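You operate a simulated robot arm through the tools that you are given. There is no shell and no other tool.

Carry out the task below with a simulated robot arm. There is one attempt and no reset: what you move stays moved.

## Task
Lock out cell one: red padlock at the mains switch, blue padlock at the line valve.
Fine: turn the switch off and close the valve before each padlock goes on its peg; hold the red bleed button till the post shows 0.0 bar.
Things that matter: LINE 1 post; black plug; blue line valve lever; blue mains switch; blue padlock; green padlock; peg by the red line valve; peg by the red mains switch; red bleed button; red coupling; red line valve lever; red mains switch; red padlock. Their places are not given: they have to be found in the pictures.

Only the result counts: the job must be done as asked and must still hold three seconds after the hand-in. Knocking over, shifting, dropping, spilling or breaking anything else fails it.

## Robot
A 7-joint arm with a fingered hand, fixed in place. Base frame: the origin is on the floor under the middle of its stand, x ahead of it, y to its left, z up. Units: m, rad, N and s.
It reaches about 1.164 m from its shoulder. Its first joint turns from -2.897 to 2.897 rad. Payload 4.7 kg.
The tool frame sits at the grasp point between the pads (the TCP): z along the fingers, y along the line on which they close. The tips reach 0.036 m beyond it. The gripper opens to 0.12 m; its body begins 0.042 m behind the TCP. The gripper is a hand of 5 fingers: y runs from the thumb to the fingers, the wrist lies at [-0.018, -0.122, -0.21] in the tool frame, and closing takes about 1.5 s.
Orientation is that of the tool frame in the base frame, as a unit quaternion [x, y, z, w]. With the fingers straight down and the wrist toward the robot, the tool's x, y and z point along [0, 1, 0], [1, 0, 0] and [0, 0, -1] of the base frame.

## Interface
- The arm moves only by the tool jog_arm. Its argument "steps" is a list of rows, each a list of 7 numbers: the shift along the base's x, y, z in m, then the turn, a rotation vector about the base's x, y, z in rad, then the finger opening in m, from 0 to 0.12. In form: [[tx, ty, tz, ax, ay, az, gripper], ...]. A call has 1 to 20 rows; each row shifts and turns the commanded pose from where the row before left it. A row lasts 0.2 s, in which the tool goes at most 0.05 m and 0.15 rad; a call with a longer step from one row to the next is refused whole, and so is a gripper value outside its range. Where a pose cannot be reached the arm comes as near as it can. A force on the tool above 90 N (or 10 N above the force at the start of the call, whichever is more), or a blocked arm, ends the call early, and 0.2 s more pass. Each finger travels about 0.045 m/s and halts on what it meets, pressing with about 24 N; the grip force reading is that of the motor and also rises with nothing between the fingers. The clock runs only during rows and for 0.2 s after the last one: add rows that do not move to give the fingers time. It gives the time, the measured TCP pose, the force on the tool (base axes), the opening and the grip force at its end, in the units of the frame above (readings bear some noise), with the torque about the TCP (base axes, N m) and any sound that the robot's microphone picked up, and new pictures: "show" is both (left out), scene, wrist or none.
- Cameras (640 x 400 px; columns grow to the right, rows downward): "scene" is fixed at [0.3996, 0.6506, 1.3341]; the picture's right is [-0.36, 0.93, 0.00], its down [0.83, 0.32, -0.45] and it looks along [-0.42, -0.16, -0.89] (base axes); focal length 214 px, centre (320, 200). "wrist" rides on the gripper at [0.073, -0.091, -0.143] in the tool frame; the picture's right is [-0.80, 0.28, -0.53], its down [-0.53, -0.73, 0.42] and it looks along [-0.27, 0.62, 0.74] (tool axes); focal length 234 px, centre (320, 200).
- preshape(shape): the hand has 5 fingers and takes this shape, open, in about a second: jaw (thumb against the fingers, like two jaws); tri (thumb and two fingers); tip (a fingertip pinch); poke (one finger out to press); point (the index stretched); flat (the hand flat); cup (the hand cupped); fist (a fist). The gripper value then closes the fingers along that shape, each until it touches; the sizes above hold for jaw. It gives what a move gives, with no picture.
- measure_at(camera, pixels): for up to 12 pixels [column, row] of the newest picture of that camera ("zoom" is the newest enlarged one), the place [x, y, z] in the base frame of the surface seen there, good to about 0.003 m. The clock stands still meanwhile.
- inspect(camera, box): a new picture of the part [left, top, right, bottom] of that camera's present view, enlarged. The clock stands still meanwhile.
- finish_job(): hands the job in; it is judged then, once.

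Unless the task says otherwise, let go and move clear before handing in.

The tools are called as name(argument=value, ...) on one line, values as JSON. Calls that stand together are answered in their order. jog_arm: Moves the arm, as the interface text tells. Its arguments: {"type":"object","properties":{"steps":{"type":"array","items":{"type":"array","items":{"type":"number"}}},"show":{"type":"string","enum":["both","scene","wrist","none"]}},"required":["steps"]} The other tools are called the same way: preshape (shape) gives the hand a shape; measure_at (camera, pixels) gives the place of the surface under pixels of a picture; inspect (camera, box) takes an enlarged picture of a part of a camera's view; finish_job () hands the job in.

At the start:

```text
time_s: 0.0
ee_pos: [0.128, 0.5914, 0.9941]
tool_rot: [0.708, 0.706, 0.0, 0.0]
force: [-0.1, 0.2, 0.1]
moment: [-0.05, -0.06, 0.01]
finger_gap: 0.1197
grip_force: 0.0
shape: jaw
```

scene: 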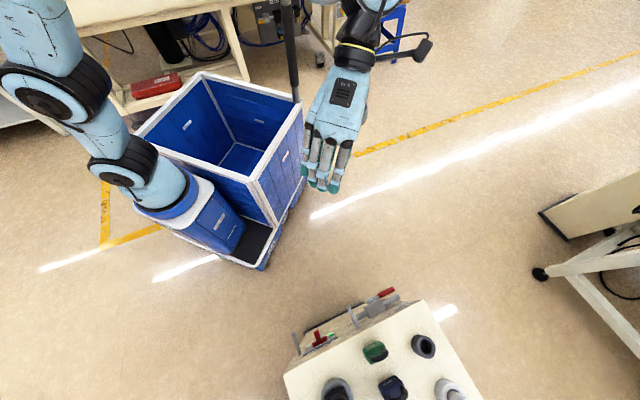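
wrist: 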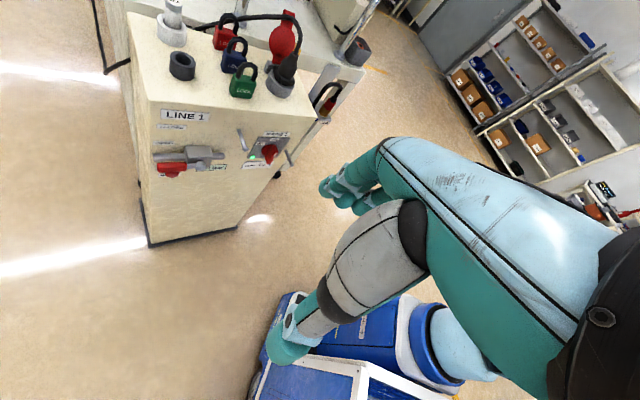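

The wrist picture shows the LINE 1 post with padlocks on top (red ~226,35, blue ~235,55, green ~243,80), the valve near (185,160) and the switch near (267,150). I'll enlarge these regions first.

inspect(camera="wrist", box=[120, 0, 360, 150])

inspect(camera="wrist", box=[130, 95, 330, 220])

inspect(camera="scene", box=[270, 260, 500, 400])

```text
2.67 times, centred on (240, 75) of wrist
```

zoom: 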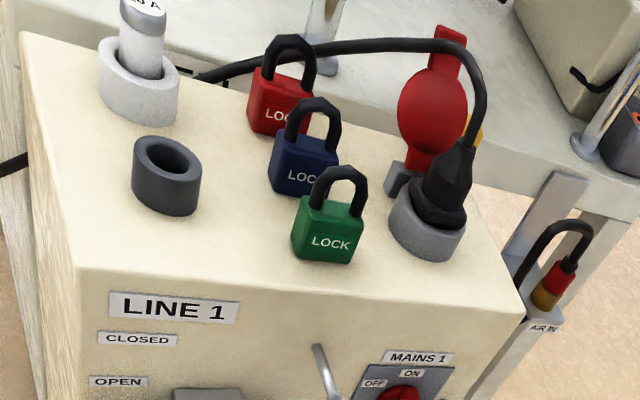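

```text
3.20 times, centred on (230, 158) of wrist
```

zoom: 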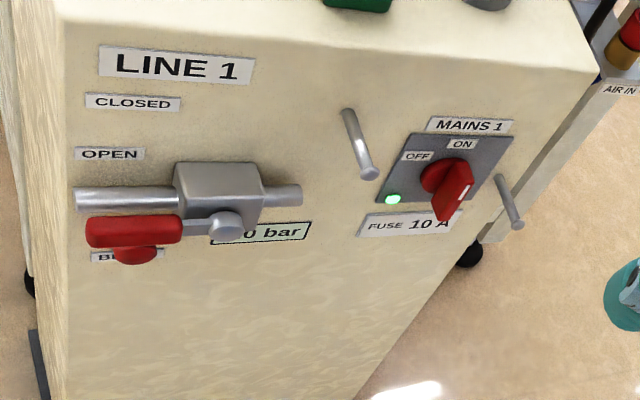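

```text
2.78 times, centred on (385, 330) of scene
```

zoom: 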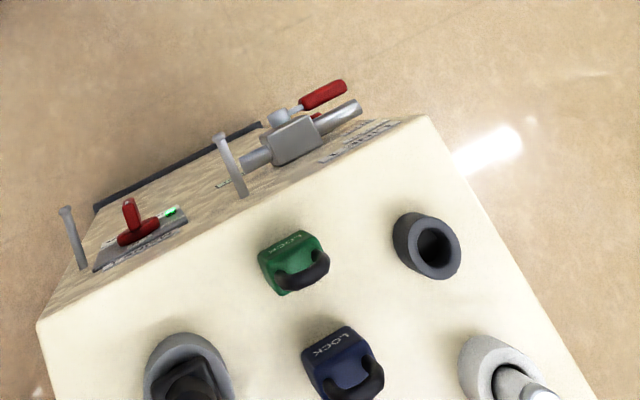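

The enlarged views show LINE 1: a red lever lying along the pipe (OPEN), CLOSED label above, BLEED label behind a red button, a "…0 bar" display, MAINS 1 switch at ON, and two pegs. I'll measure points in the scene and wrist pictures.

inspect(camera="wrist", box=[150, 130, 230, 180])

measure_at(camera="zoom", pixels=[[100, 300], [300, 300], [260, 350], [320, 370], [480, 350], [400, 240], [560, 260], [100, 200], [350, 200], [520, 200], [600, 200], [450, 300]])

measure_at(camera="wrist", pixels=[[172, 171], [160, 169], [184, 167], [200, 165], [240, 132], [245, 147], [270, 153], [285, 152], [291, 164], [253, 157], [242, 88], [234, 64]])

measure_at(camera="wrist", pixels=[[226, 42], [168, 200], [250, 190], [171, 128], [171, 115], [145, 100], [300, 115], [180, 60], [215, 96], [150, 230], [220, 215], [165, 176]])

```text
8.00 times, centred on (190, 155) of wrist
```

zoom: 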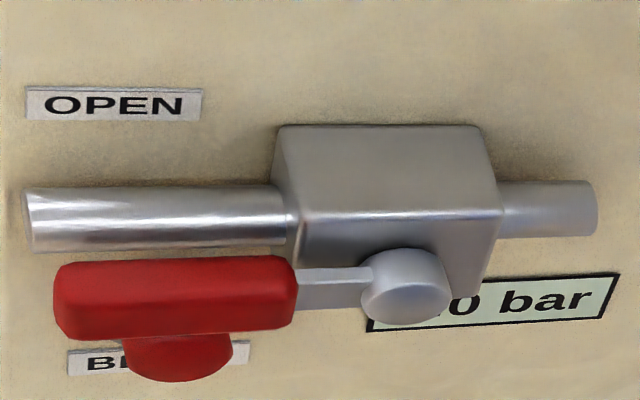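

```text
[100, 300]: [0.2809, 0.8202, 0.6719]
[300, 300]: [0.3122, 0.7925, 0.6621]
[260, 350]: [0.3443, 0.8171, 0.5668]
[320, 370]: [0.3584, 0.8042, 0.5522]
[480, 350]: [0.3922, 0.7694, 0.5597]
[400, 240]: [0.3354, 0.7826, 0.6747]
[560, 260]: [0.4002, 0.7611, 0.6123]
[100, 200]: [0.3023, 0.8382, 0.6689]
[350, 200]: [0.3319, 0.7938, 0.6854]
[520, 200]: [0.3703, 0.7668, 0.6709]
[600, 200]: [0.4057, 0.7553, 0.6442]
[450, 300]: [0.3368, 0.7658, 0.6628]
```

```text
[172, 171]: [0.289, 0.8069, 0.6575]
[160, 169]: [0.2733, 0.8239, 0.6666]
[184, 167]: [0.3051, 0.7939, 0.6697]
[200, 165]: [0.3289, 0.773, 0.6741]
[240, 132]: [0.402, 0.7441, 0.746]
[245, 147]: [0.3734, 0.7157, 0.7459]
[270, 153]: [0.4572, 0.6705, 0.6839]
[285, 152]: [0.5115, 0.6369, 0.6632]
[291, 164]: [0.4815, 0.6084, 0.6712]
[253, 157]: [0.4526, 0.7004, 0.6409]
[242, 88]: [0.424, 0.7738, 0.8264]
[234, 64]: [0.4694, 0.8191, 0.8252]
```

```text
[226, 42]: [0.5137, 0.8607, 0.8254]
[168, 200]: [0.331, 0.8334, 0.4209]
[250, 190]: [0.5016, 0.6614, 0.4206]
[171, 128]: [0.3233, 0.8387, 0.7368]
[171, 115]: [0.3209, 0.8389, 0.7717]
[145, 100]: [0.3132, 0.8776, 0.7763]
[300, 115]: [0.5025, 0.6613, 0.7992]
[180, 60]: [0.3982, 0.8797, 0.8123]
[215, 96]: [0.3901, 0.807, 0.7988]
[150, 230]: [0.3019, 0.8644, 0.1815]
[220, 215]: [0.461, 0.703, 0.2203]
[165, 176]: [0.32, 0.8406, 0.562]
```

The front face normal comes out near (-0.71,-0.70,0), with the valve at left (z≈0.67), switch at right, and the pegs at about (0.40,0.744,0.746) and (0.51,0.637,0.665). Before moving I'll check nearby obstacles (blue box) and look closer at the switch and padlocks.

measure_at(camera="scene", pixels=[[200, 75], [300, 105], [255, 185], [145, 135], [230, 150], [255, 260], [292, 95], [325, 185], [345, 60], [240, 185], [60, 80], [160, 185]])

inspect(camera="wrist", box=[232, 115, 312, 165])

inspect(camera="wrist", box=[200, 0, 312, 70])

inspect(camera="scene", box=[280, 340, 376, 400])

```text
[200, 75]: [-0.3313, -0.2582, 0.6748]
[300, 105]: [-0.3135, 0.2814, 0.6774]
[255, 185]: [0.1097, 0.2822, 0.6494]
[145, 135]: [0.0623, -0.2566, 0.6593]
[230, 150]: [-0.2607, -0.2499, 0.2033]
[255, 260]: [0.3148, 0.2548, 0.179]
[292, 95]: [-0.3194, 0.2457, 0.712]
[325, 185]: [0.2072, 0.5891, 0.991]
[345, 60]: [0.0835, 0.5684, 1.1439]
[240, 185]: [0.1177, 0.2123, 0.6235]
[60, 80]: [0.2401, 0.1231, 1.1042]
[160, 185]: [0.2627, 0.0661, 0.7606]
```

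```text
8.00 times, centred on (272, 140) of wrist
```

zoom: 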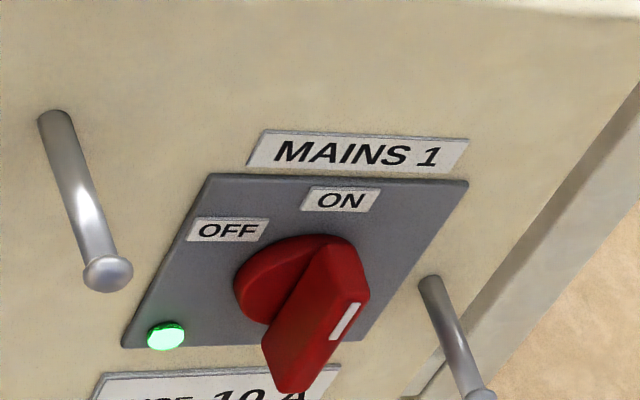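

```text
5.71 times, centred on (256, 35) of wrist
```

zoom: 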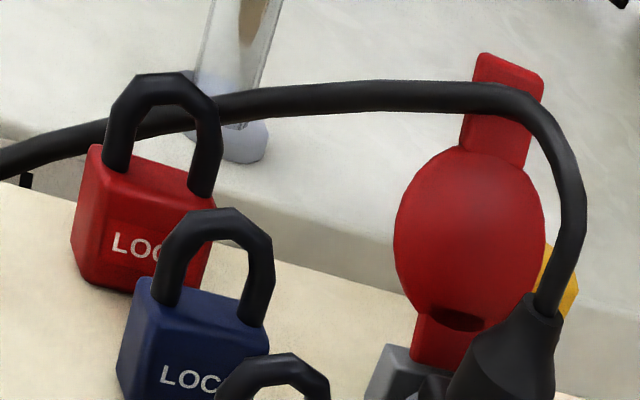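

```text
6.67 times, centred on (328, 370) of scene
```

zoom: 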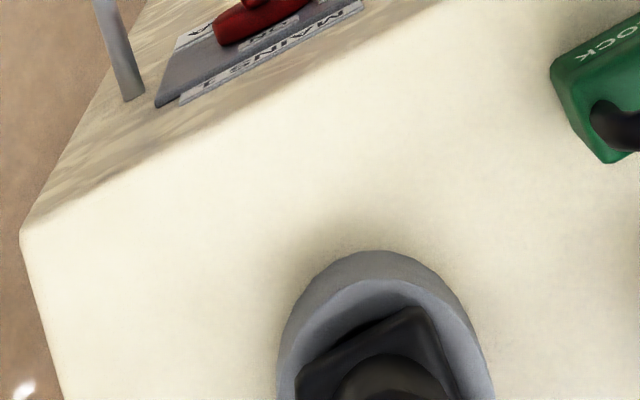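

The bar of the switch stands vertical toward ON, OFF lies ~45–60° to the left (counter-clockwise), and the lamp is green (zoom 165,335). The blue box top is z≈0.68 and y<0.28, so the space in front of the post is clear; I'll bring the hand horizontal, 0.2 m in front of the switch.

jog_arm(steps=[[0.0169, -0.0038, -0.0228, 0.1233, -0.0517, -0.0517, 0.12], [0.0169, -0.0038, -0.0228, 0.1233, -0.0517, -0.0517, 0.12], [0.0169, -0.0038, -0.0228, 0.1233, -0.0517, -0.0517, 0.12], [0.0169, -0.0038, -0.0228, 0.1233, -0.0517, -0.0517, 0.12], [0.0169, -0.0038, -0.0228, 0.1233, -0.0517, -0.0517, 0.12], [0.0169, -0.0038, -0.0228, 0.1233, -0.0517, -0.0517, 0.12], [0.0169, -0.0038, -0.0228, 0.1233, -0.0517, -0.0517, 0.12], [0.0169, -0.0038, -0.0228, 0.1233, -0.0517, -0.0517, 0.12], [0.0169, -0.0038, -0.0228, 0.1233, -0.0517, -0.0517, 0.12], [0.0169, -0.0038, -0.0228, 0.1233, -0.0517, -0.0517, 0.12], [0.0169, -0.0038, -0.0228, 0.1233, -0.0517, -0.0517, 0.12], [0.0169, -0.0038, -0.0228, 0.1233, -0.0517, -0.0517, 0.12]])

```text
time_s: 2.6
ee_pos: [0.3294, 0.7211, 1.0202]
tool_rot: [0.697, 0.352, 0.585, -0.219]
force: [-0.5, 0.1, -0.5]
moment: [0.01, 0.05, -0.01]
finger_gap: 0.1198
grip_force: 0.0
shape: jaw
out of reach, approached as far as the arm can: row 7, 8, 9, 10, 11, 12
```

scene: 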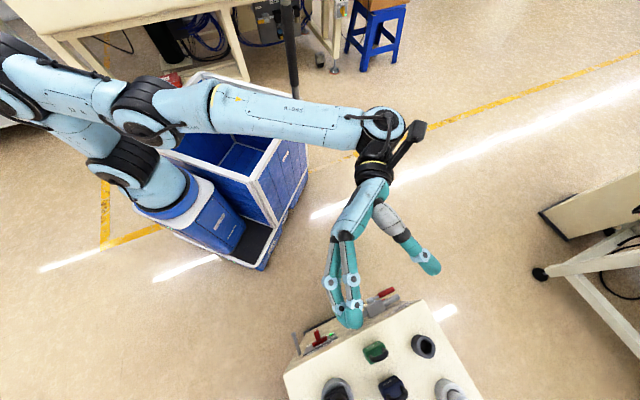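
wrist: 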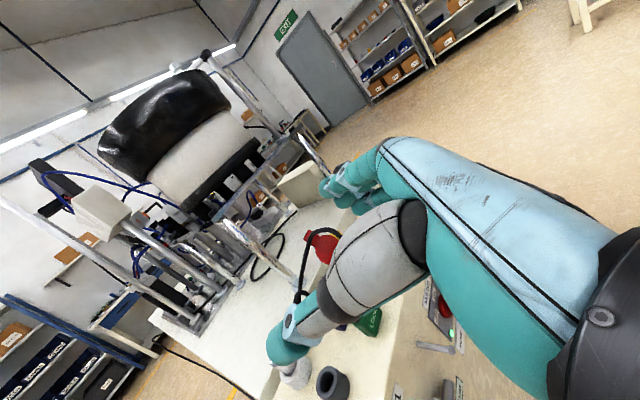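

The arm stalled from row 7 on (joint limits): it sits at (0.329, 0.721, 1.020) nearly in the wanted orientation but too high. I'll issue a still row to see whether the commanded pose persists, before choosing another roll.

jog_arm(steps=[[0, 0, 0, 0, 0, 0, 0.12]], show="none")

```text
time_s: 3.0
ee_pos: [0.3273, 0.7219, 1.0212]
tool_rot: [0.697, 0.352, 0.585, -0.22]
force: [-0.3, -0.2, 0.5]
moment: [-0.01, 0.0, 0.06]
finger_gap: 0.1201
grip_force: 0.1
shape: jaw
```

The commanded pose resets to where the arm really is. I'll try backing straight off the post, then lowering, at this orientation to learn which direction is limited.

jog_arm(steps=[[-0.025, -0.025, 0, 0, 0, 0, 0.12], [-0.025, -0.025, 0, 0, 0, 0, 0.12], [-0.025, -0.025, 0, 0, 0, 0, 0.12], [-0.025, -0.025, 0, 0, 0, 0, 0.12], [0, 0, -0.03, 0, 0, 0, 0.12], [0, 0, -0.03, 0, 0, 0, 0.12]])

```text
time_s: 4.4
ee_pos: [0.2116, 0.6787, 1.0299]
tool_rot: [0.698, 0.355, 0.583, -0.217]
force: [0.1, 1.0, -0.4]
moment: [-0.01, 0.02, -0.02]
finger_gap: 0.1195
grip_force: 0.2
shape: jaw
out of reach, approached as far as the arm can: row 1, 2, 3, 4, 5, 6
```

scene: 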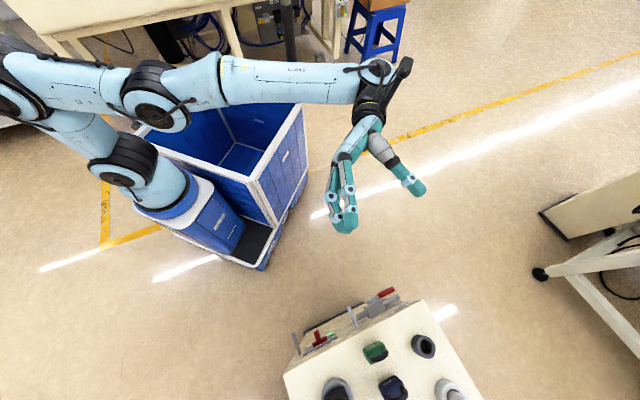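
wrist: 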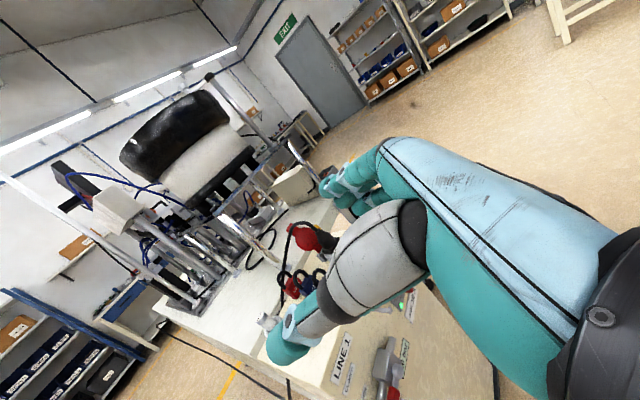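

Only a thin set of positions is reachable with the fingers horizontal in this roll. I'll test a pose with the fingers tilted ~45–55° down instead, a bit lower and still clear of the post.

jog_arm(steps=[[0, 0, 0, -0.1, 0.102, 0, 0.12], [0, 0, 0, -0.1, 0.102, 0, 0.12], [0, 0, 0, -0.1, 0.102, 0, 0.12], [0, 0, 0, -0.1, 0.102, 0, 0.12], [0, 0, 0, -0.1, 0.102, 0, 0.12], [0.015, -0.013, -0.03, 0, 0, 0, 0.12], [0.015, -0.013, -0.03, 0, 0, 0, 0.12], [0.015, -0.013, -0.03, 0, 0, 0, 0.12], [0.015, -0.013, -0.03, 0, 0, 0, 0.12], [0.015, -0.013, -0.03, 0, 0, 0, 0.12]])

```text
time_s: 6.6
ee_pos: [0.2853, 0.6168, 0.8797]
tool_rot: [0.853, 0.418, 0.288, -0.123]
force: [0.9, 0.4, -0.2]
moment: [-0.02, -0.02, -0.03]
finger_gap: 0.1198
grip_force: 0.0
shape: jaw
```

scene: 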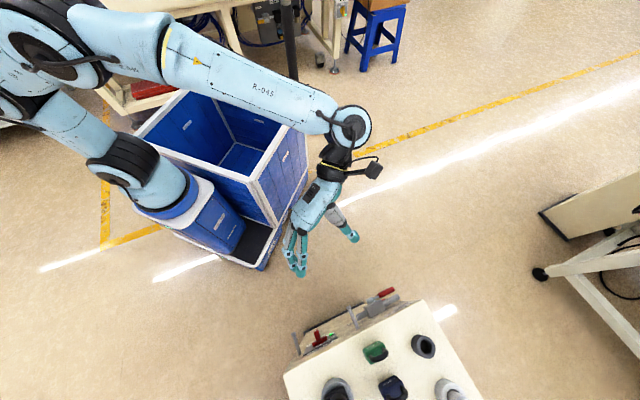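
wrist: 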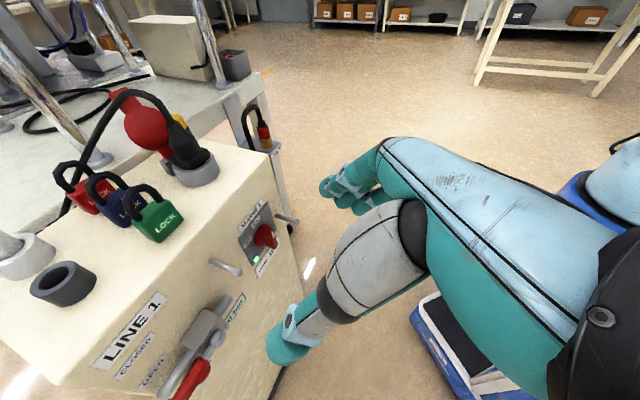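

With ~54° downward tilt the arm reaches freely. The view now shows the switch at (263,235), lamp green, pegs at (225,266) and (287,218), lever at (190,380). I'll enlarge and measure the switch and the valve.

inspect(camera="wrist", box=[200, 190, 312, 260])

measure_at(camera="zoom", pixels=[[353, 290], [320, 225], [400, 260], [375, 285], [410, 250], [440, 285], [300, 320], [520, 185], [500, 150], [230, 470], [60, 430], [325, 395]])

inspect(camera="wrist", box=[100, 280, 260, 400])

```text
5.71 times, centred on (256, 225) of wrist
```

zoom: 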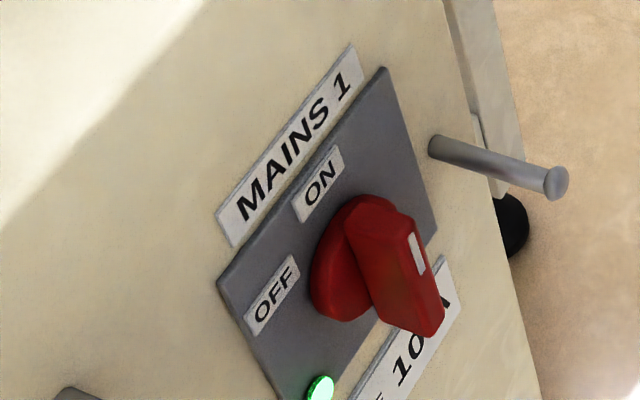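

```text
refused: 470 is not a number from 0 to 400
```

```text
3.33 times, centred on (180, 340) of wrist
```

zoom: 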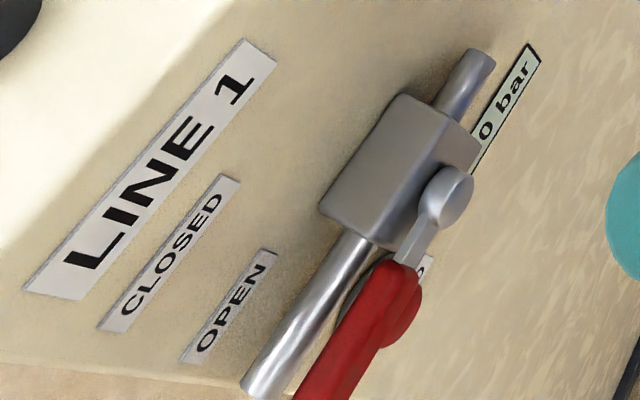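

The zoom now shows the valve from above: pivot knob (450,195), red handle (350,360), red button behind it (405,310). I'll measure here, then re-inspect the switch and measure that.

measure_at(camera="zoom", pixels=[[455, 195], [425, 240], [395, 280], [345, 370], [410, 305], [415, 325], [365, 150], [435, 150], [475, 70], [170, 265], [235, 305], [330, 290]])

inspect(camera="wrist", box=[200, 190, 312, 260])

measure_at(camera="zoom", pixels=[[330, 230], [375, 215], [410, 235], [440, 300], [420, 330], [370, 275], [415, 255], [320, 385], [440, 145], [555, 182], [275, 290], [320, 180]])

measure_at(camera="wrist", pixels=[[212, 261], [239, 272], [161, 222], [136, 208], [110, 193], [153, 190], [122, 178], [92, 163], [68, 170], [194, 172], [62, 288], [30, 265]])

```text
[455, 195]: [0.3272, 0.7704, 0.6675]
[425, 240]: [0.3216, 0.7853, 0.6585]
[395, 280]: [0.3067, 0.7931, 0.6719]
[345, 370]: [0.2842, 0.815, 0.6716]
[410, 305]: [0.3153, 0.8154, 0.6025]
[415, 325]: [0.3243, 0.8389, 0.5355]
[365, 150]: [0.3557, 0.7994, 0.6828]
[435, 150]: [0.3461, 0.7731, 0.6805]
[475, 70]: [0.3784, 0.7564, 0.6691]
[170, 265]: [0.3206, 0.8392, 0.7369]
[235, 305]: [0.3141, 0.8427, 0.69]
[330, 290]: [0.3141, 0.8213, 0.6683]
```

```text
5.71 times, centred on (256, 225) of wrist
```

zoom: 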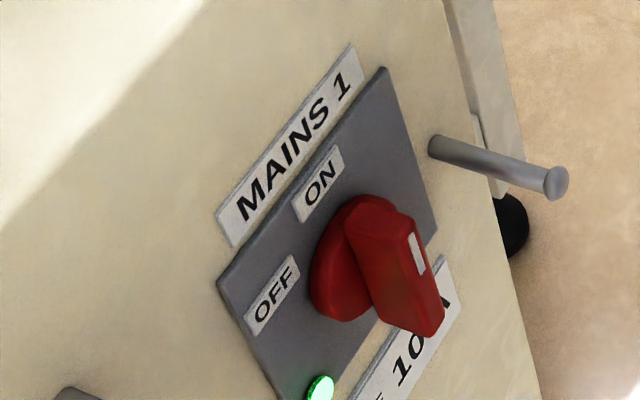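

```text
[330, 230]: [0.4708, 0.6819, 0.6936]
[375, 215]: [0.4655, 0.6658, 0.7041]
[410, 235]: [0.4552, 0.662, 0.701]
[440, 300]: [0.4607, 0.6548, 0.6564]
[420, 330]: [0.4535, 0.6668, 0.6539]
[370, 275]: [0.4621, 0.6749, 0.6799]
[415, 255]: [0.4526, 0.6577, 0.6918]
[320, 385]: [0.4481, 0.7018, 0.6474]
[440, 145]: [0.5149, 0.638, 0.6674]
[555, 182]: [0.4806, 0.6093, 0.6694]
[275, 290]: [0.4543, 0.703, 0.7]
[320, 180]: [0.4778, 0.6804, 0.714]
```

```text
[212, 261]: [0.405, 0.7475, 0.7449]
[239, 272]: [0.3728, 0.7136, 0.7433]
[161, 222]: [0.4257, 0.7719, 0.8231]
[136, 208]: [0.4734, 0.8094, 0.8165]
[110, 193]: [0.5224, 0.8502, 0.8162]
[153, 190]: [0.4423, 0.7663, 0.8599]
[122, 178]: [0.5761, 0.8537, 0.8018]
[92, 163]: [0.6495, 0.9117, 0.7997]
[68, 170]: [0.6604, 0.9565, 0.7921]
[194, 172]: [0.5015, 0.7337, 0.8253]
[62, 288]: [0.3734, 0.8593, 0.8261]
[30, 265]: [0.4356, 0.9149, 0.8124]
```

Working in face coordinates (U along the face, O outward): switch bar centre U≈-0.144, z≈0.679, O 0.012–0.037; lever pivot U≈-0.313, z≈0.664; handle O≈0.03–0.047. Next I'll measure the padlocks, plug and cable for later clearance.

inspect(camera="wrist", box=[40, 80, 232, 250])

inspect(camera="wrist", box=[46, 150, 206, 250])

measure_at(camera="zoom", pixels=[[432, 150], [450, 195], [410, 180], [495, 205], [350, 220], [530, 245], [375, 285], [440, 370], [540, 340], [440, 250], [470, 285], [400, 330]])

measure_at(camera="wrist", pixels=[[190, 145], [185, 120], [150, 97], [110, 95], [80, 150], [148, 125], [120, 92], [107, 174], [60, 172], [85, 170], [128, 190], [98, 185]])

```text
2.35 times, centred on (136, 165) of wrist
```

zoom: 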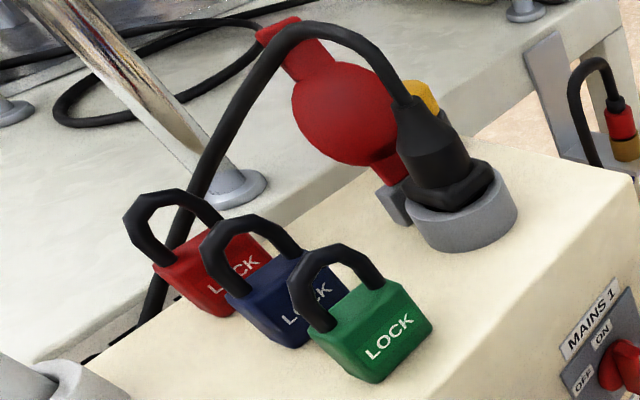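

```text
4.00 times, centred on (126, 200) of wrist
```

zoom: 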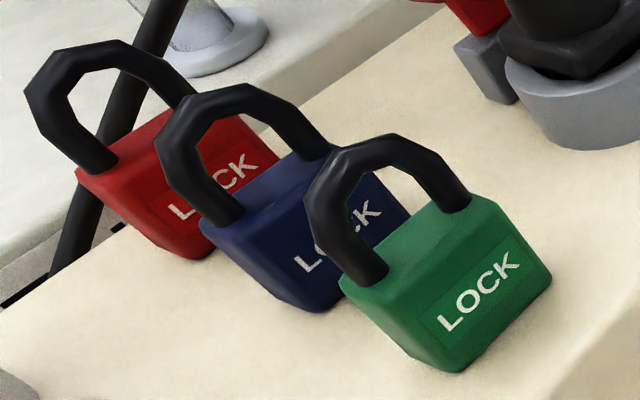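

```text
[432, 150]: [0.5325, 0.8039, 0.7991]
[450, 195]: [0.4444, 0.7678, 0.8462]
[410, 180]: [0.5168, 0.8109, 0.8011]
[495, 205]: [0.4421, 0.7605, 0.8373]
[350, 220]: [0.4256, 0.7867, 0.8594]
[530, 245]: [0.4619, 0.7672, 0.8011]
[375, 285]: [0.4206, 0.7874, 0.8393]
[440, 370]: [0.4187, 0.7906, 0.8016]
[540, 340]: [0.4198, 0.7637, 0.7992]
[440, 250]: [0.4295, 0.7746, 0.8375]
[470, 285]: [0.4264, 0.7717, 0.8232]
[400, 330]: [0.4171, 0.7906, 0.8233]
```

```text
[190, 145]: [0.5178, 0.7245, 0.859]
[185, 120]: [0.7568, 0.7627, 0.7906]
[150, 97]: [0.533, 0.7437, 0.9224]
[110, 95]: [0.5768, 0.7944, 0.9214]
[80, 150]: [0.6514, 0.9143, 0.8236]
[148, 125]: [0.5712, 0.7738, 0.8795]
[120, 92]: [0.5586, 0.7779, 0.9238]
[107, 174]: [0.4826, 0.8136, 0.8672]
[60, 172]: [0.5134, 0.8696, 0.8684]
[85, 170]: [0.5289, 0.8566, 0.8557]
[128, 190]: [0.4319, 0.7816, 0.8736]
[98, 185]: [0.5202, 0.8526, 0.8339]
```

Padlocks: body z 0.80–0.838, shackle top ≈0.874, shackle plane parallel to the face, body ≈0.042 wide in U and ≈0.022 thick, centred U≈-0.243 at O≈-0.036/-0.096/-0.156. I'll look at the "tri" hand shape in free air, since a narrower hand suits the switch and the padlocks.

preshape(shape="tri")

jog_arm(steps=[[0, 0, 0, 0, 0, 0, 0.12], [0, 0, 0, 0, 0, 0, 0.12]])

inspect(camera="scene", box=[260, 150, 388, 290])

```text
time_s: 7.5
ee_pos: [0.2846, 0.6166, 0.8805]
tool_rot: [0.852, 0.419, 0.288, -0.123]
force: [-0.2, -0.3, -0.1]
moment: [0.0, -0.04, 0.01]
finger_gap: 0.1199
grip_force: 0.0
shape: tri
```

```text
time_s: 8.1
ee_pos: [0.2848, 0.6158, 0.8803]
tool_rot: [0.853, 0.418, 0.287, -0.121]
force: [0.2, -1.4, -0.4]
moment: [-0.02, 0.03, 0.01]
finger_gap: 0.1198
grip_force: 0.1
shape: tri
```

scene: 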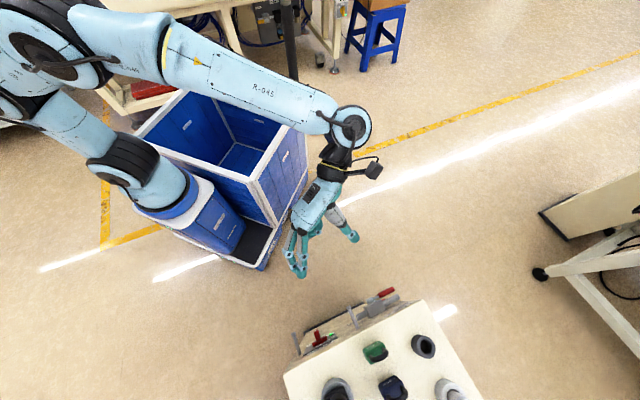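
wrist: 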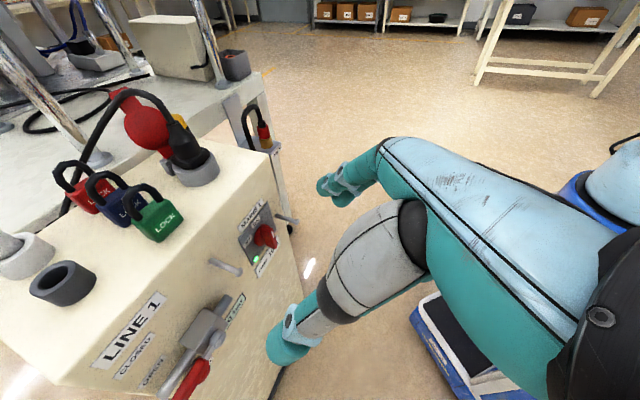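

```text
2.86 times, centred on (324, 220) of scene
```

zoom: 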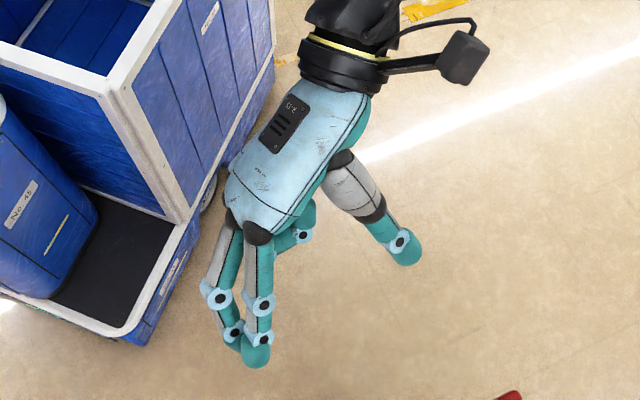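

The tri shape shows two extended fingers (zoom 245,345) opposed by the thumb (zoom 405,250). I'll measure these parts to map them into the tool frame.

measure_at(camera="zoom", pixels=[[256, 358], [258, 335], [235, 335], [262, 305], [217, 298], [260, 235], [303, 212], [300, 235], [405, 262], [400, 242], [370, 200], [462, 60]])

measure_at(camera="wrist", pixels=[[288, 345], [340, 190], [325, 185], [270, 350], [300, 318], [345, 200], [365, 180], [340, 250], [440, 170]])

```text
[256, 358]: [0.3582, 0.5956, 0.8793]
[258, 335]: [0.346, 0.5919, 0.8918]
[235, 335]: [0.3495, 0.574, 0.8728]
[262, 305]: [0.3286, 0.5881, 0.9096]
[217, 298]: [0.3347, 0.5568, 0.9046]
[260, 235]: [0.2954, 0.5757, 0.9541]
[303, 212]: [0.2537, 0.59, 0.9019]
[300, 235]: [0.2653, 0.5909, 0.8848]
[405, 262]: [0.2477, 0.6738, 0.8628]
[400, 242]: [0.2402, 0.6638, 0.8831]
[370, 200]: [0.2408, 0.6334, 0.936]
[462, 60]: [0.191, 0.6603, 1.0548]
```

```text
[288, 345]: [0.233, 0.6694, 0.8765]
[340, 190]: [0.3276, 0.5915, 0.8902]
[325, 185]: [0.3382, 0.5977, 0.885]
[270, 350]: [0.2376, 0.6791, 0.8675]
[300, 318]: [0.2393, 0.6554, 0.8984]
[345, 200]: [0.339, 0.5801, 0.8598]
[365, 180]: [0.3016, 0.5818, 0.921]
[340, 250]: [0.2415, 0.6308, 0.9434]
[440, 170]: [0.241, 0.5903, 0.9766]
```

In the tool frame of the tri shape: index at x≈0.022, middle x≈0, thumb x≈0.010, tips z≈0.03, other fingers curled near x<-0.02, camera at (0.086,-0.095,-0.157). I'll go to a standoff 0.12 m in front of the switch, square up the yaw, then try raising the fingers toward horizontal.

jog_arm(steps=[[0.022, -0.0035, -0.036, 0.0048, 0.0047, -0.023, 0.12], [0.022, -0.0035, -0.036, 0.0048, 0.0047, -0.023, 0.12], [0.022, -0.0035, -0.036, 0.0048, 0.0047, -0.023, 0.12], [0.022, -0.0035, -0.036, 0.0048, 0.0047, -0.023, 0.12], [0.022, -0.0035, -0.036, 0.0048, 0.0047, -0.023, 0.12], [0, 0, 0, 0.0707, -0.0707, 0, 0.12], [0, 0, 0, 0.0707, -0.0707, 0, 0.12]])

```text
time_s: 9.7
ee_pos: [0.3947, 0.6, 0.699]
tool_rot: [0.878, 0.365, 0.285, -0.119]
force: [0.3, -0.4, 0.4]
moment: [-0.02, 0.03, -0.02]
finger_gap: 0.1199
grip_force: 0.0
shape: tri
out of reach, approached as far as the arm can: row 6, 7
```

scene: 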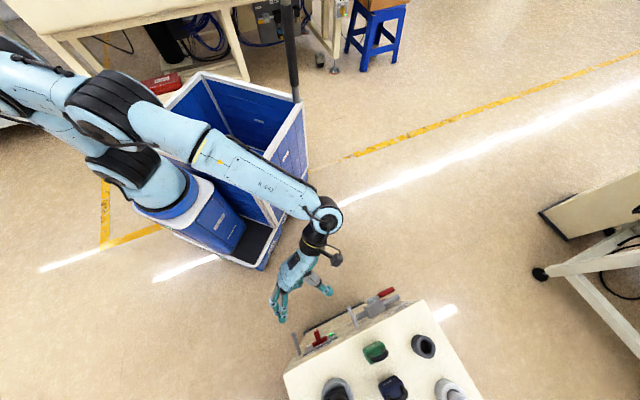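
wrist: 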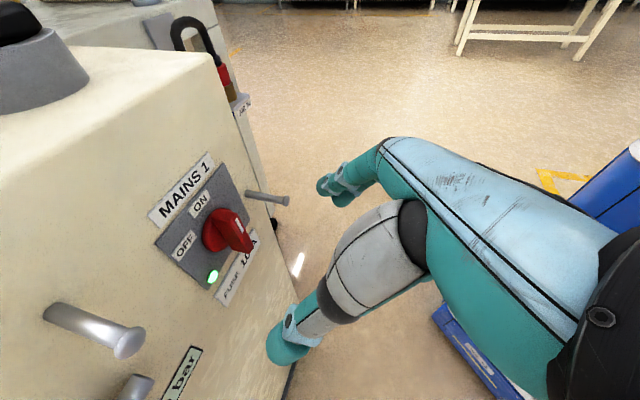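

Raising the fingers above ~54° pitch is refused in this roll at this height; the reverse roll (thumb right, fingers left) should be more natural for the arm since the wrist then points back to the robot. I'll back off and up with fingers down, then yaw by 180°.

jog_arm(steps=[[-0.024, -0.0083, 0.0368, -0.0742, 0.0742, 0, 0.12], [-0.024, -0.0083, 0.0368, -0.0742, 0.0742, 0, 0.12], [-0.024, -0.0083, 0.0368, -0.0742, 0.0742, 0, 0.12], [-0.024, -0.0083, 0.0368, -0.0742, 0.0742, 0, 0.12], [-0.024, -0.0083, 0.0368, -0.0742, 0.0742, 0, 0.12], [-0.024, -0.0083, 0.0368, -0.0742, 0.0742, 0, 0.12]], show="none")

jog_arm(steps=[[0, 0, 0, 0, 0, 0.15, 0.12], [0, 0, 0, 0, 0, 0.15, 0.12], [0, 0, 0, 0, 0, 0.15, 0.12], [0, 0, 0, 0, 0, 0.15, 0.12], [0, 0, 0, 0, 0, 0.15, 0.12], [0, 0, 0, 0, 0, 0.15, 0.12], [0, 0, 0, 0, 0, 0.15, 0.12], [0, 0, 0, 0, 0, 0.15, 0.12], [0, 0, 0, 0, 0, 0.15, 0.12], [0, 0, 0, 0, 0, 0.15, 0.12]])

```text
time_s: 11.1
ee_pos: [0.2495, 0.5462, 0.9217]
tool_rot: [0.924, 0.383, -0.002, 0.0]
force: [-0.2, 0.4, -0.2]
moment: [-0.03, 0.02, -0.01]
finger_gap: 0.1197
grip_force: 0.1
shape: tri
```

```text
time_s: 13.3
ee_pos: [0.2511, 0.5478, 0.921]
tool_rot: [0.414, 0.91, -0.002, 0.0]
force: [-0.2, -0.3, 0.4]
moment: [0.01, 0.03, 0.0]
finger_gap: 0.1195
grip_force: 0.1
shape: tri
```

scene: 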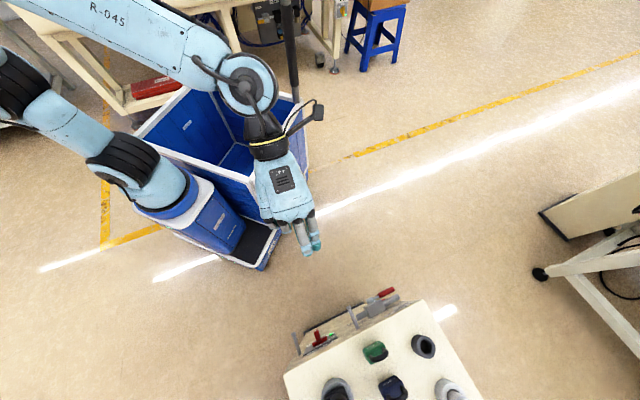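
wrist: 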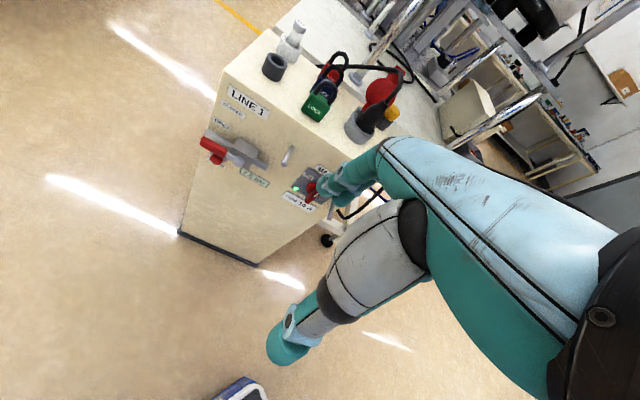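

Yaw to +41° went through easily. I continue the yaw to 135° (tool y = left along the face).

jog_arm(steps=[[0, 0, 0, 0, 0, 0.149, 0.12], [0, 0, 0, 0, 0, 0.149, 0.12], [0, 0, 0, 0, 0, 0.149, 0.12], [0, 0, 0, 0, 0, 0.149, 0.12], [0, 0, 0, 0, 0, 0.149, 0.12], [0, 0, 0, 0, 0, 0.149, 0.12], [0, 0, 0, 0, 0, 0.149, 0.12], [0, 0, 0, 0, 0, 0.149, 0.12], [0, 0, 0, 0, 0, 0.149, 0.12], [0, 0, 0, 0, 0, 0.149, 0.12], [0, 0, 0, 0, 0, 0.149, 0.12]])

```text
time_s: 15.7
ee_pos: [0.2504, 0.5477, 0.9203]
tool_rot: [-0.384, 0.923, -0.001, 0.001]
force: [-0.1, -0.6, 0.3]
moment: [0.02, 0.0, 0.0]
finger_gap: 0.1199
grip_force: 0.1
shape: tri
```

scene: 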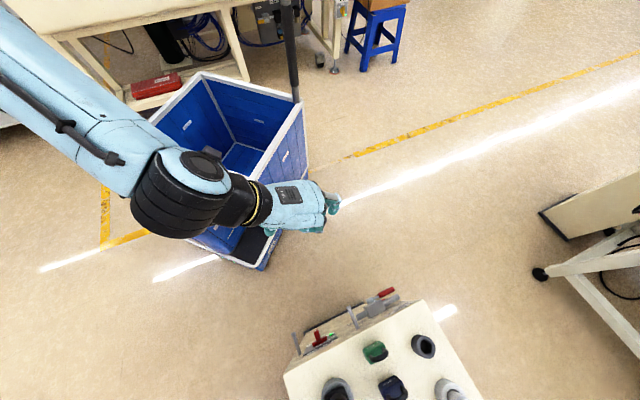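
wrist: 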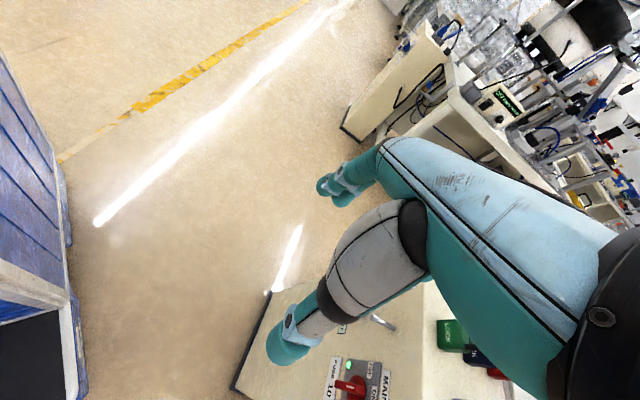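

Fingers-down with the reversed yaw is reachable. I'll now move to the switch standoff (O≈0.12, z≈0.70) while tilting the fingers toward the face.

jog_arm(steps=[[0.0206, 0.0072, -0.0315, 0.0707, -0.0707, 0, 0.12], [0.0206, 0.0072, -0.0315, 0.0707, -0.0707, 0, 0.12], [0.0206, 0.0072, -0.0315, 0.0707, -0.0707, 0, 0.12], [0.0206, 0.0072, -0.0315, 0.0707, -0.0707, 0, 0.12], [0.0206, 0.0072, -0.0315, 0.0707, -0.0707, 0, 0.12], [0.0206, 0.0072, -0.0315, 0.0707, -0.0707, 0, 0.12], [0.0206, 0.0072, -0.0315, 0.0707, -0.0707, 0, 0.12], [0, 0, 0, 0.0707, -0.0707, 0, 0.12], [0, 0, 0, 0.0707, -0.0707, 0, 0.12], [0, 0, 0, 0.0707, -0.0707, 0, 0.12], [0, 0, 0, 0.0707, -0.0707, 0, 0.12]])

```text
time_s: 18.1
ee_pos: [0.3967, 0.5976, 0.7002]
tool_rot: [-0.356, 0.861, 0.136, 0.337]
force: [0.5, -0.4, 0.1]
moment: [-0.01, 0.01, -0.02]
finger_gap: 0.1199
grip_force: 0.2
shape: tri
out of reach, approached as far as the arm can: row 8, 9, 10, 11
```

scene: 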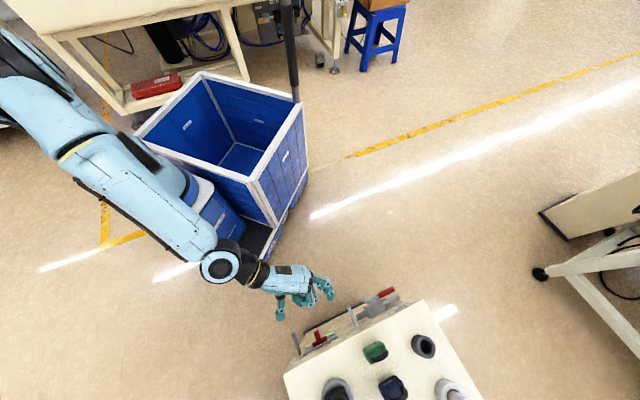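
wrist: 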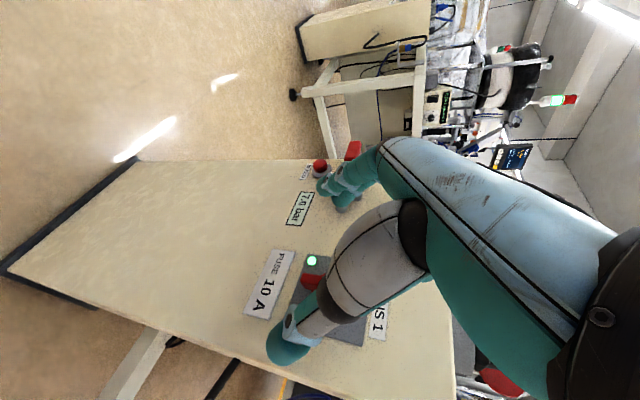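

The limit here is ~42° tilt; display reads "7.0 bar" (298,207), lamp green (312,260). I'll close the tri fingers to about 0.04 to see the pinch geometry before going in, since peg 2 sits close to the thumb side.

jog_arm(steps=[[0, 0, 0, 0, 0, 0, 0.04], [0, 0, 0, 0, 0, 0, 0.04], [0, 0, 0, 0, 0, 0, 0.04], [0, 0, 0, 0, 0, 0, 0.04], [0, 0, 0, 0, 0, 0, 0.04], [0, 0, 0, 0, 0, 0, 0.04]])

inspect(camera="scene", box=[230, 240, 370, 370])

inspect(camera="wrist", box=[240, 120, 440, 380])

```text
time_s: 19.5
ee_pos: [0.3958, 0.5987, 0.7009]
tool_rot: [-0.357, 0.86, 0.137, 0.338]
force: [0.0, -0.4, -0.7]
moment: [0.03, -0.02, -0.01]
finger_gap: 0.0407
grip_force: 0.0
shape: tri
```

scene: 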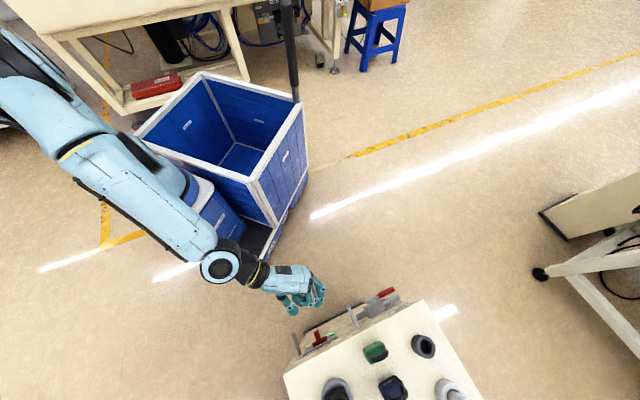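
wrist: 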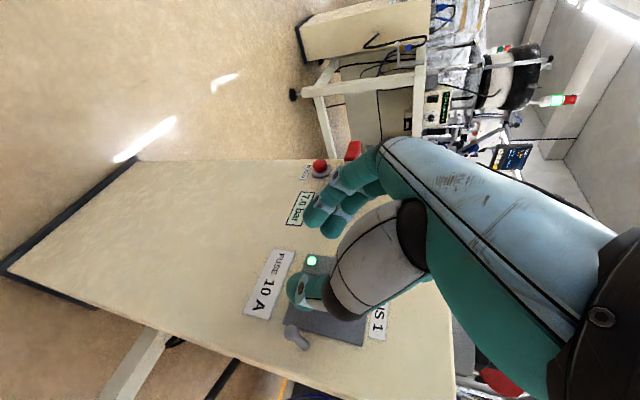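

```text
3.08 times, centred on (300, 305) of scene
```

zoom: 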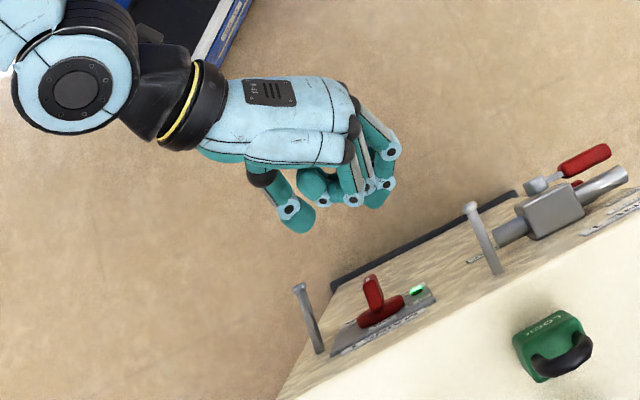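

```text
1.54 times, centred on (340, 250) of wrist
```

zoom: 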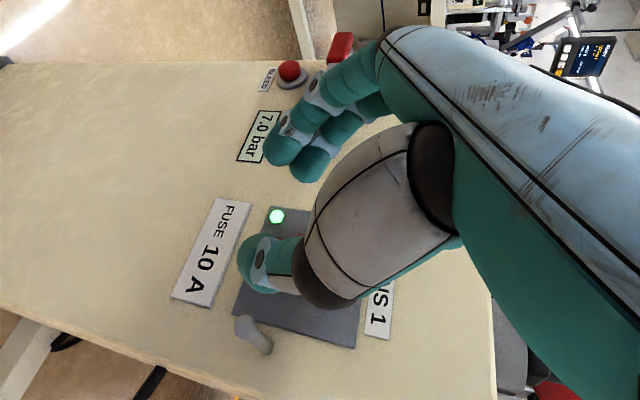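

At 0.04 opening the fingertips show at zoom (285,150), (308,165) and the thumb at (255,265). I'll measure them.

measure_at(camera="zoom", pixels=[[282, 150], [278, 140], [308, 165], [300, 178], [250, 265], [255, 285], [290, 265], [345, 80], [330, 220]])

measure_at(camera="scene", pixels=[[327, 314], [322, 304], [353, 304], [347, 305], [337, 304], [330, 296], [356, 291], [289, 297], [342, 282]])

```text
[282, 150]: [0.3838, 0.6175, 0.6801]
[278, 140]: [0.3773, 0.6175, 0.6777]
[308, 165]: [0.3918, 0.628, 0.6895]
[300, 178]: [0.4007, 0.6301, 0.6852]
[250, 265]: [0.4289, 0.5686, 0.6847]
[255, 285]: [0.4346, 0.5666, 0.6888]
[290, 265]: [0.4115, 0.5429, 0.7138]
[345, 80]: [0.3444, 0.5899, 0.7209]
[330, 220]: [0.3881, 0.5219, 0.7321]
```

```text
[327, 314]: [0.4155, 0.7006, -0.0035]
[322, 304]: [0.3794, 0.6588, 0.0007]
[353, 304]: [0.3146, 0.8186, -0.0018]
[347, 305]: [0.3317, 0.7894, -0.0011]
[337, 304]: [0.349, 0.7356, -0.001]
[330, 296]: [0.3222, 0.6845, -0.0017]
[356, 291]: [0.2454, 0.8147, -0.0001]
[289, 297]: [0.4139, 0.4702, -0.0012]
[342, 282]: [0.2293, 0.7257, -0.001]
```

Thumb's outer side is ~0.05 from the pinch centre, so I'll take the bar near its top (TCP z≈0.72) to keep the thumb above peg 2. Moving up 2 cm then straight in to O≈0.05.

jog_arm(steps=[[0, 0, 0.02, 0, 0, 0, 0.04], [0.012, 0.012, 0, 0, 0, 0, 0.04], [0.012, 0.012, 0, 0, 0, 0, 0.04], [0.012, 0.012, 0, 0, 0, 0, 0.04], [0.011, 0.012, 0, 0, 0, 0, 0.04]])

inspect(camera="scene", box=[250, 270, 410, 370])

inspect(camera="wrist", box=[220, 180, 400, 380])

```text
time_s: 20.7
ee_pos: [0.4426, 0.6462, 0.7189]
tool_rot: [-0.356, 0.861, 0.137, 0.337]
force: [1.1, 0.1, 0.4]
moment: [-0.03, 0.0, -0.01]
finger_gap: 0.0405
grip_force: 0.1
shape: tri
```

scene: 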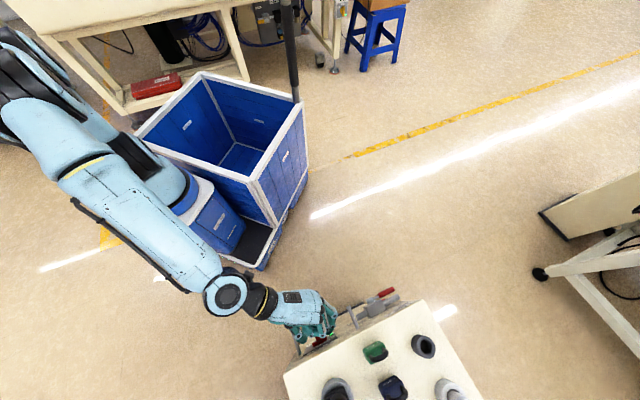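
wrist: 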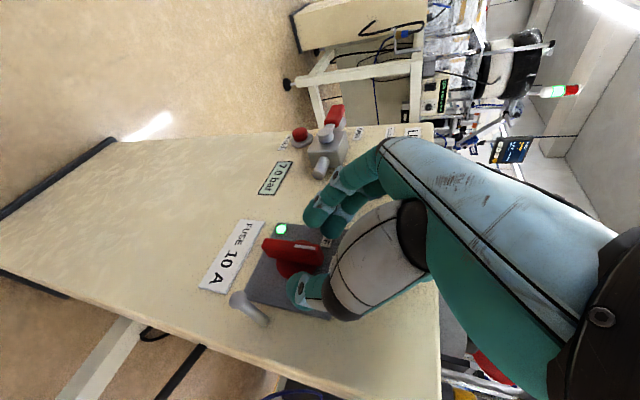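

```text
4.00 times, centred on (330, 320) of scene
```

zoom: 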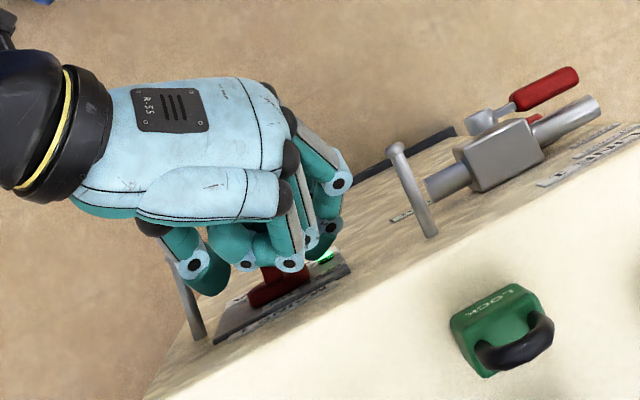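

```text
2.00 times, centred on (310, 280) of wrist
```

zoom: 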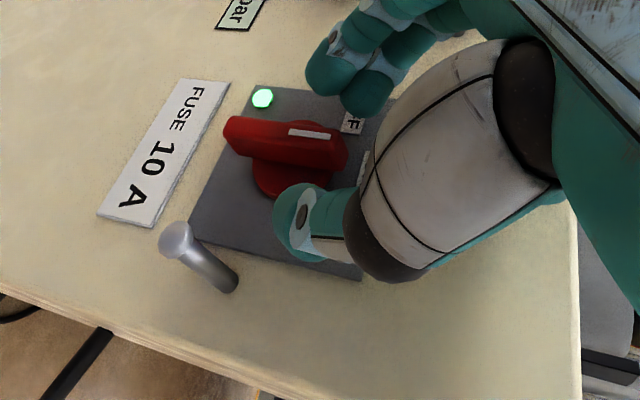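

The bar lies between the fingers (zoom 345,90) and the thumb (zoom 300,220), thumb clear of peg 2. I go 9 mm further in and close around the bar.

jog_arm(steps=[[0.0065, 0.0065, 0, 0, 0, 0, 0.04], [0, 0, 0, 0, 0, 0, 0.02], [0, 0, 0, 0, 0, 0, 0.01], [0, 0, 0, 0, 0, 0, 0.01], [0, 0, 0, 0, 0, 0, 0.01], [0, 0, 0, 0, 0, 0, 0.01]], show="wrist")

inspect(camera="wrist", box=[220, 180, 400, 380])

```text
time_s: 22.1
ee_pos: [0.4478, 0.6516, 0.7209]
tool_rot: [-0.357, 0.86, 0.137, 0.337]
force: [-0.2, 1.0, 0.3]
moment: [0.03, 0.04, 0.04]
finger_gap: 0.0106
grip_force: 0.1
shape: tri
```

wrist: 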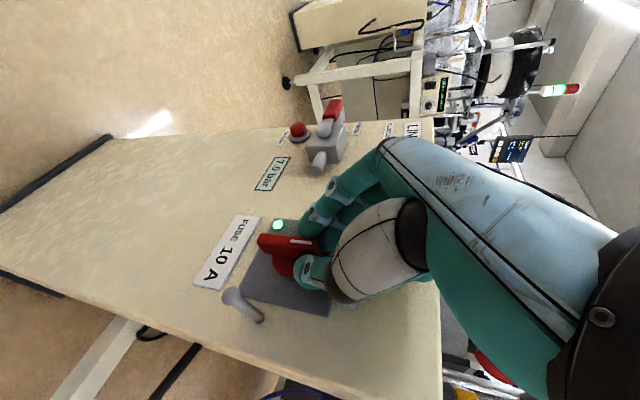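

```text
2.00 times, centred on (310, 280) of wrist
```

zoom: 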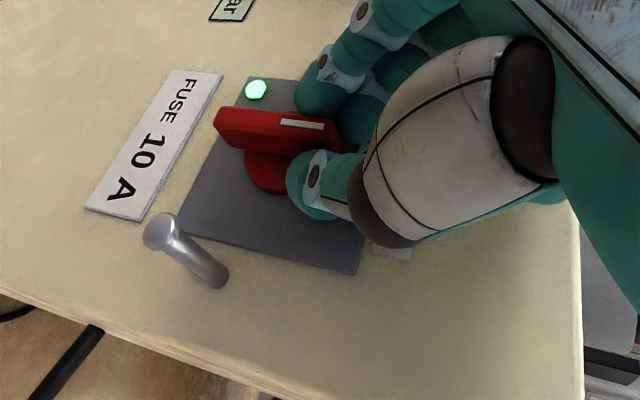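

The fingers flank the top end of the bar with no force yet. I close fully to get contact.

jog_arm(steps=[[0, 0, 0, 0, 0, 0, 0.0], [0, 0, 0, 0, 0, 0, 0.0], [0, 0, 0, 0, 0, 0, 0.0], [0, 0, 0, 0, 0, 0, 0.0]], show="wrist")

inspect(camera="wrist", box=[220, 180, 400, 380])

```text
time_s: 23.1
ee_pos: [0.4492, 0.6508, 0.7197]
tool_rot: [-0.356, 0.86, 0.137, 0.338]
force: [0.2, 2.7, -1.0]
moment: [0.1, 0.04, 0.04]
finger_gap: 0.007
grip_force: 23.3
shape: tri
```

wrist: 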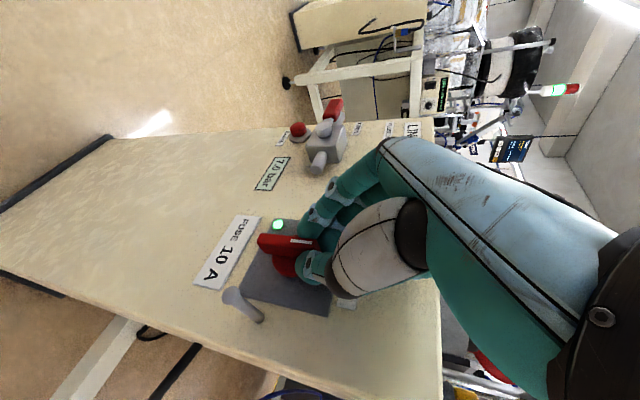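

```text
2.00 times, centred on (310, 280) of wrist
```

zoom: 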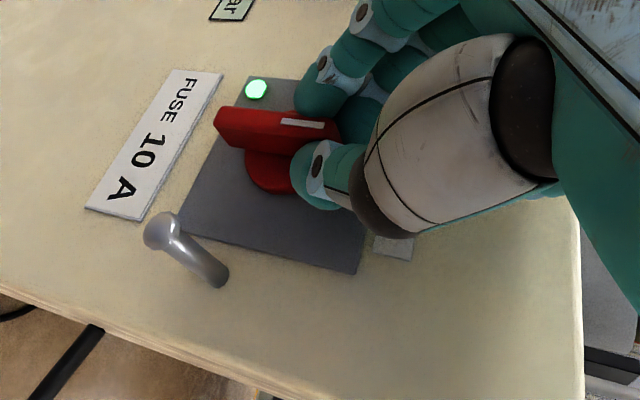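

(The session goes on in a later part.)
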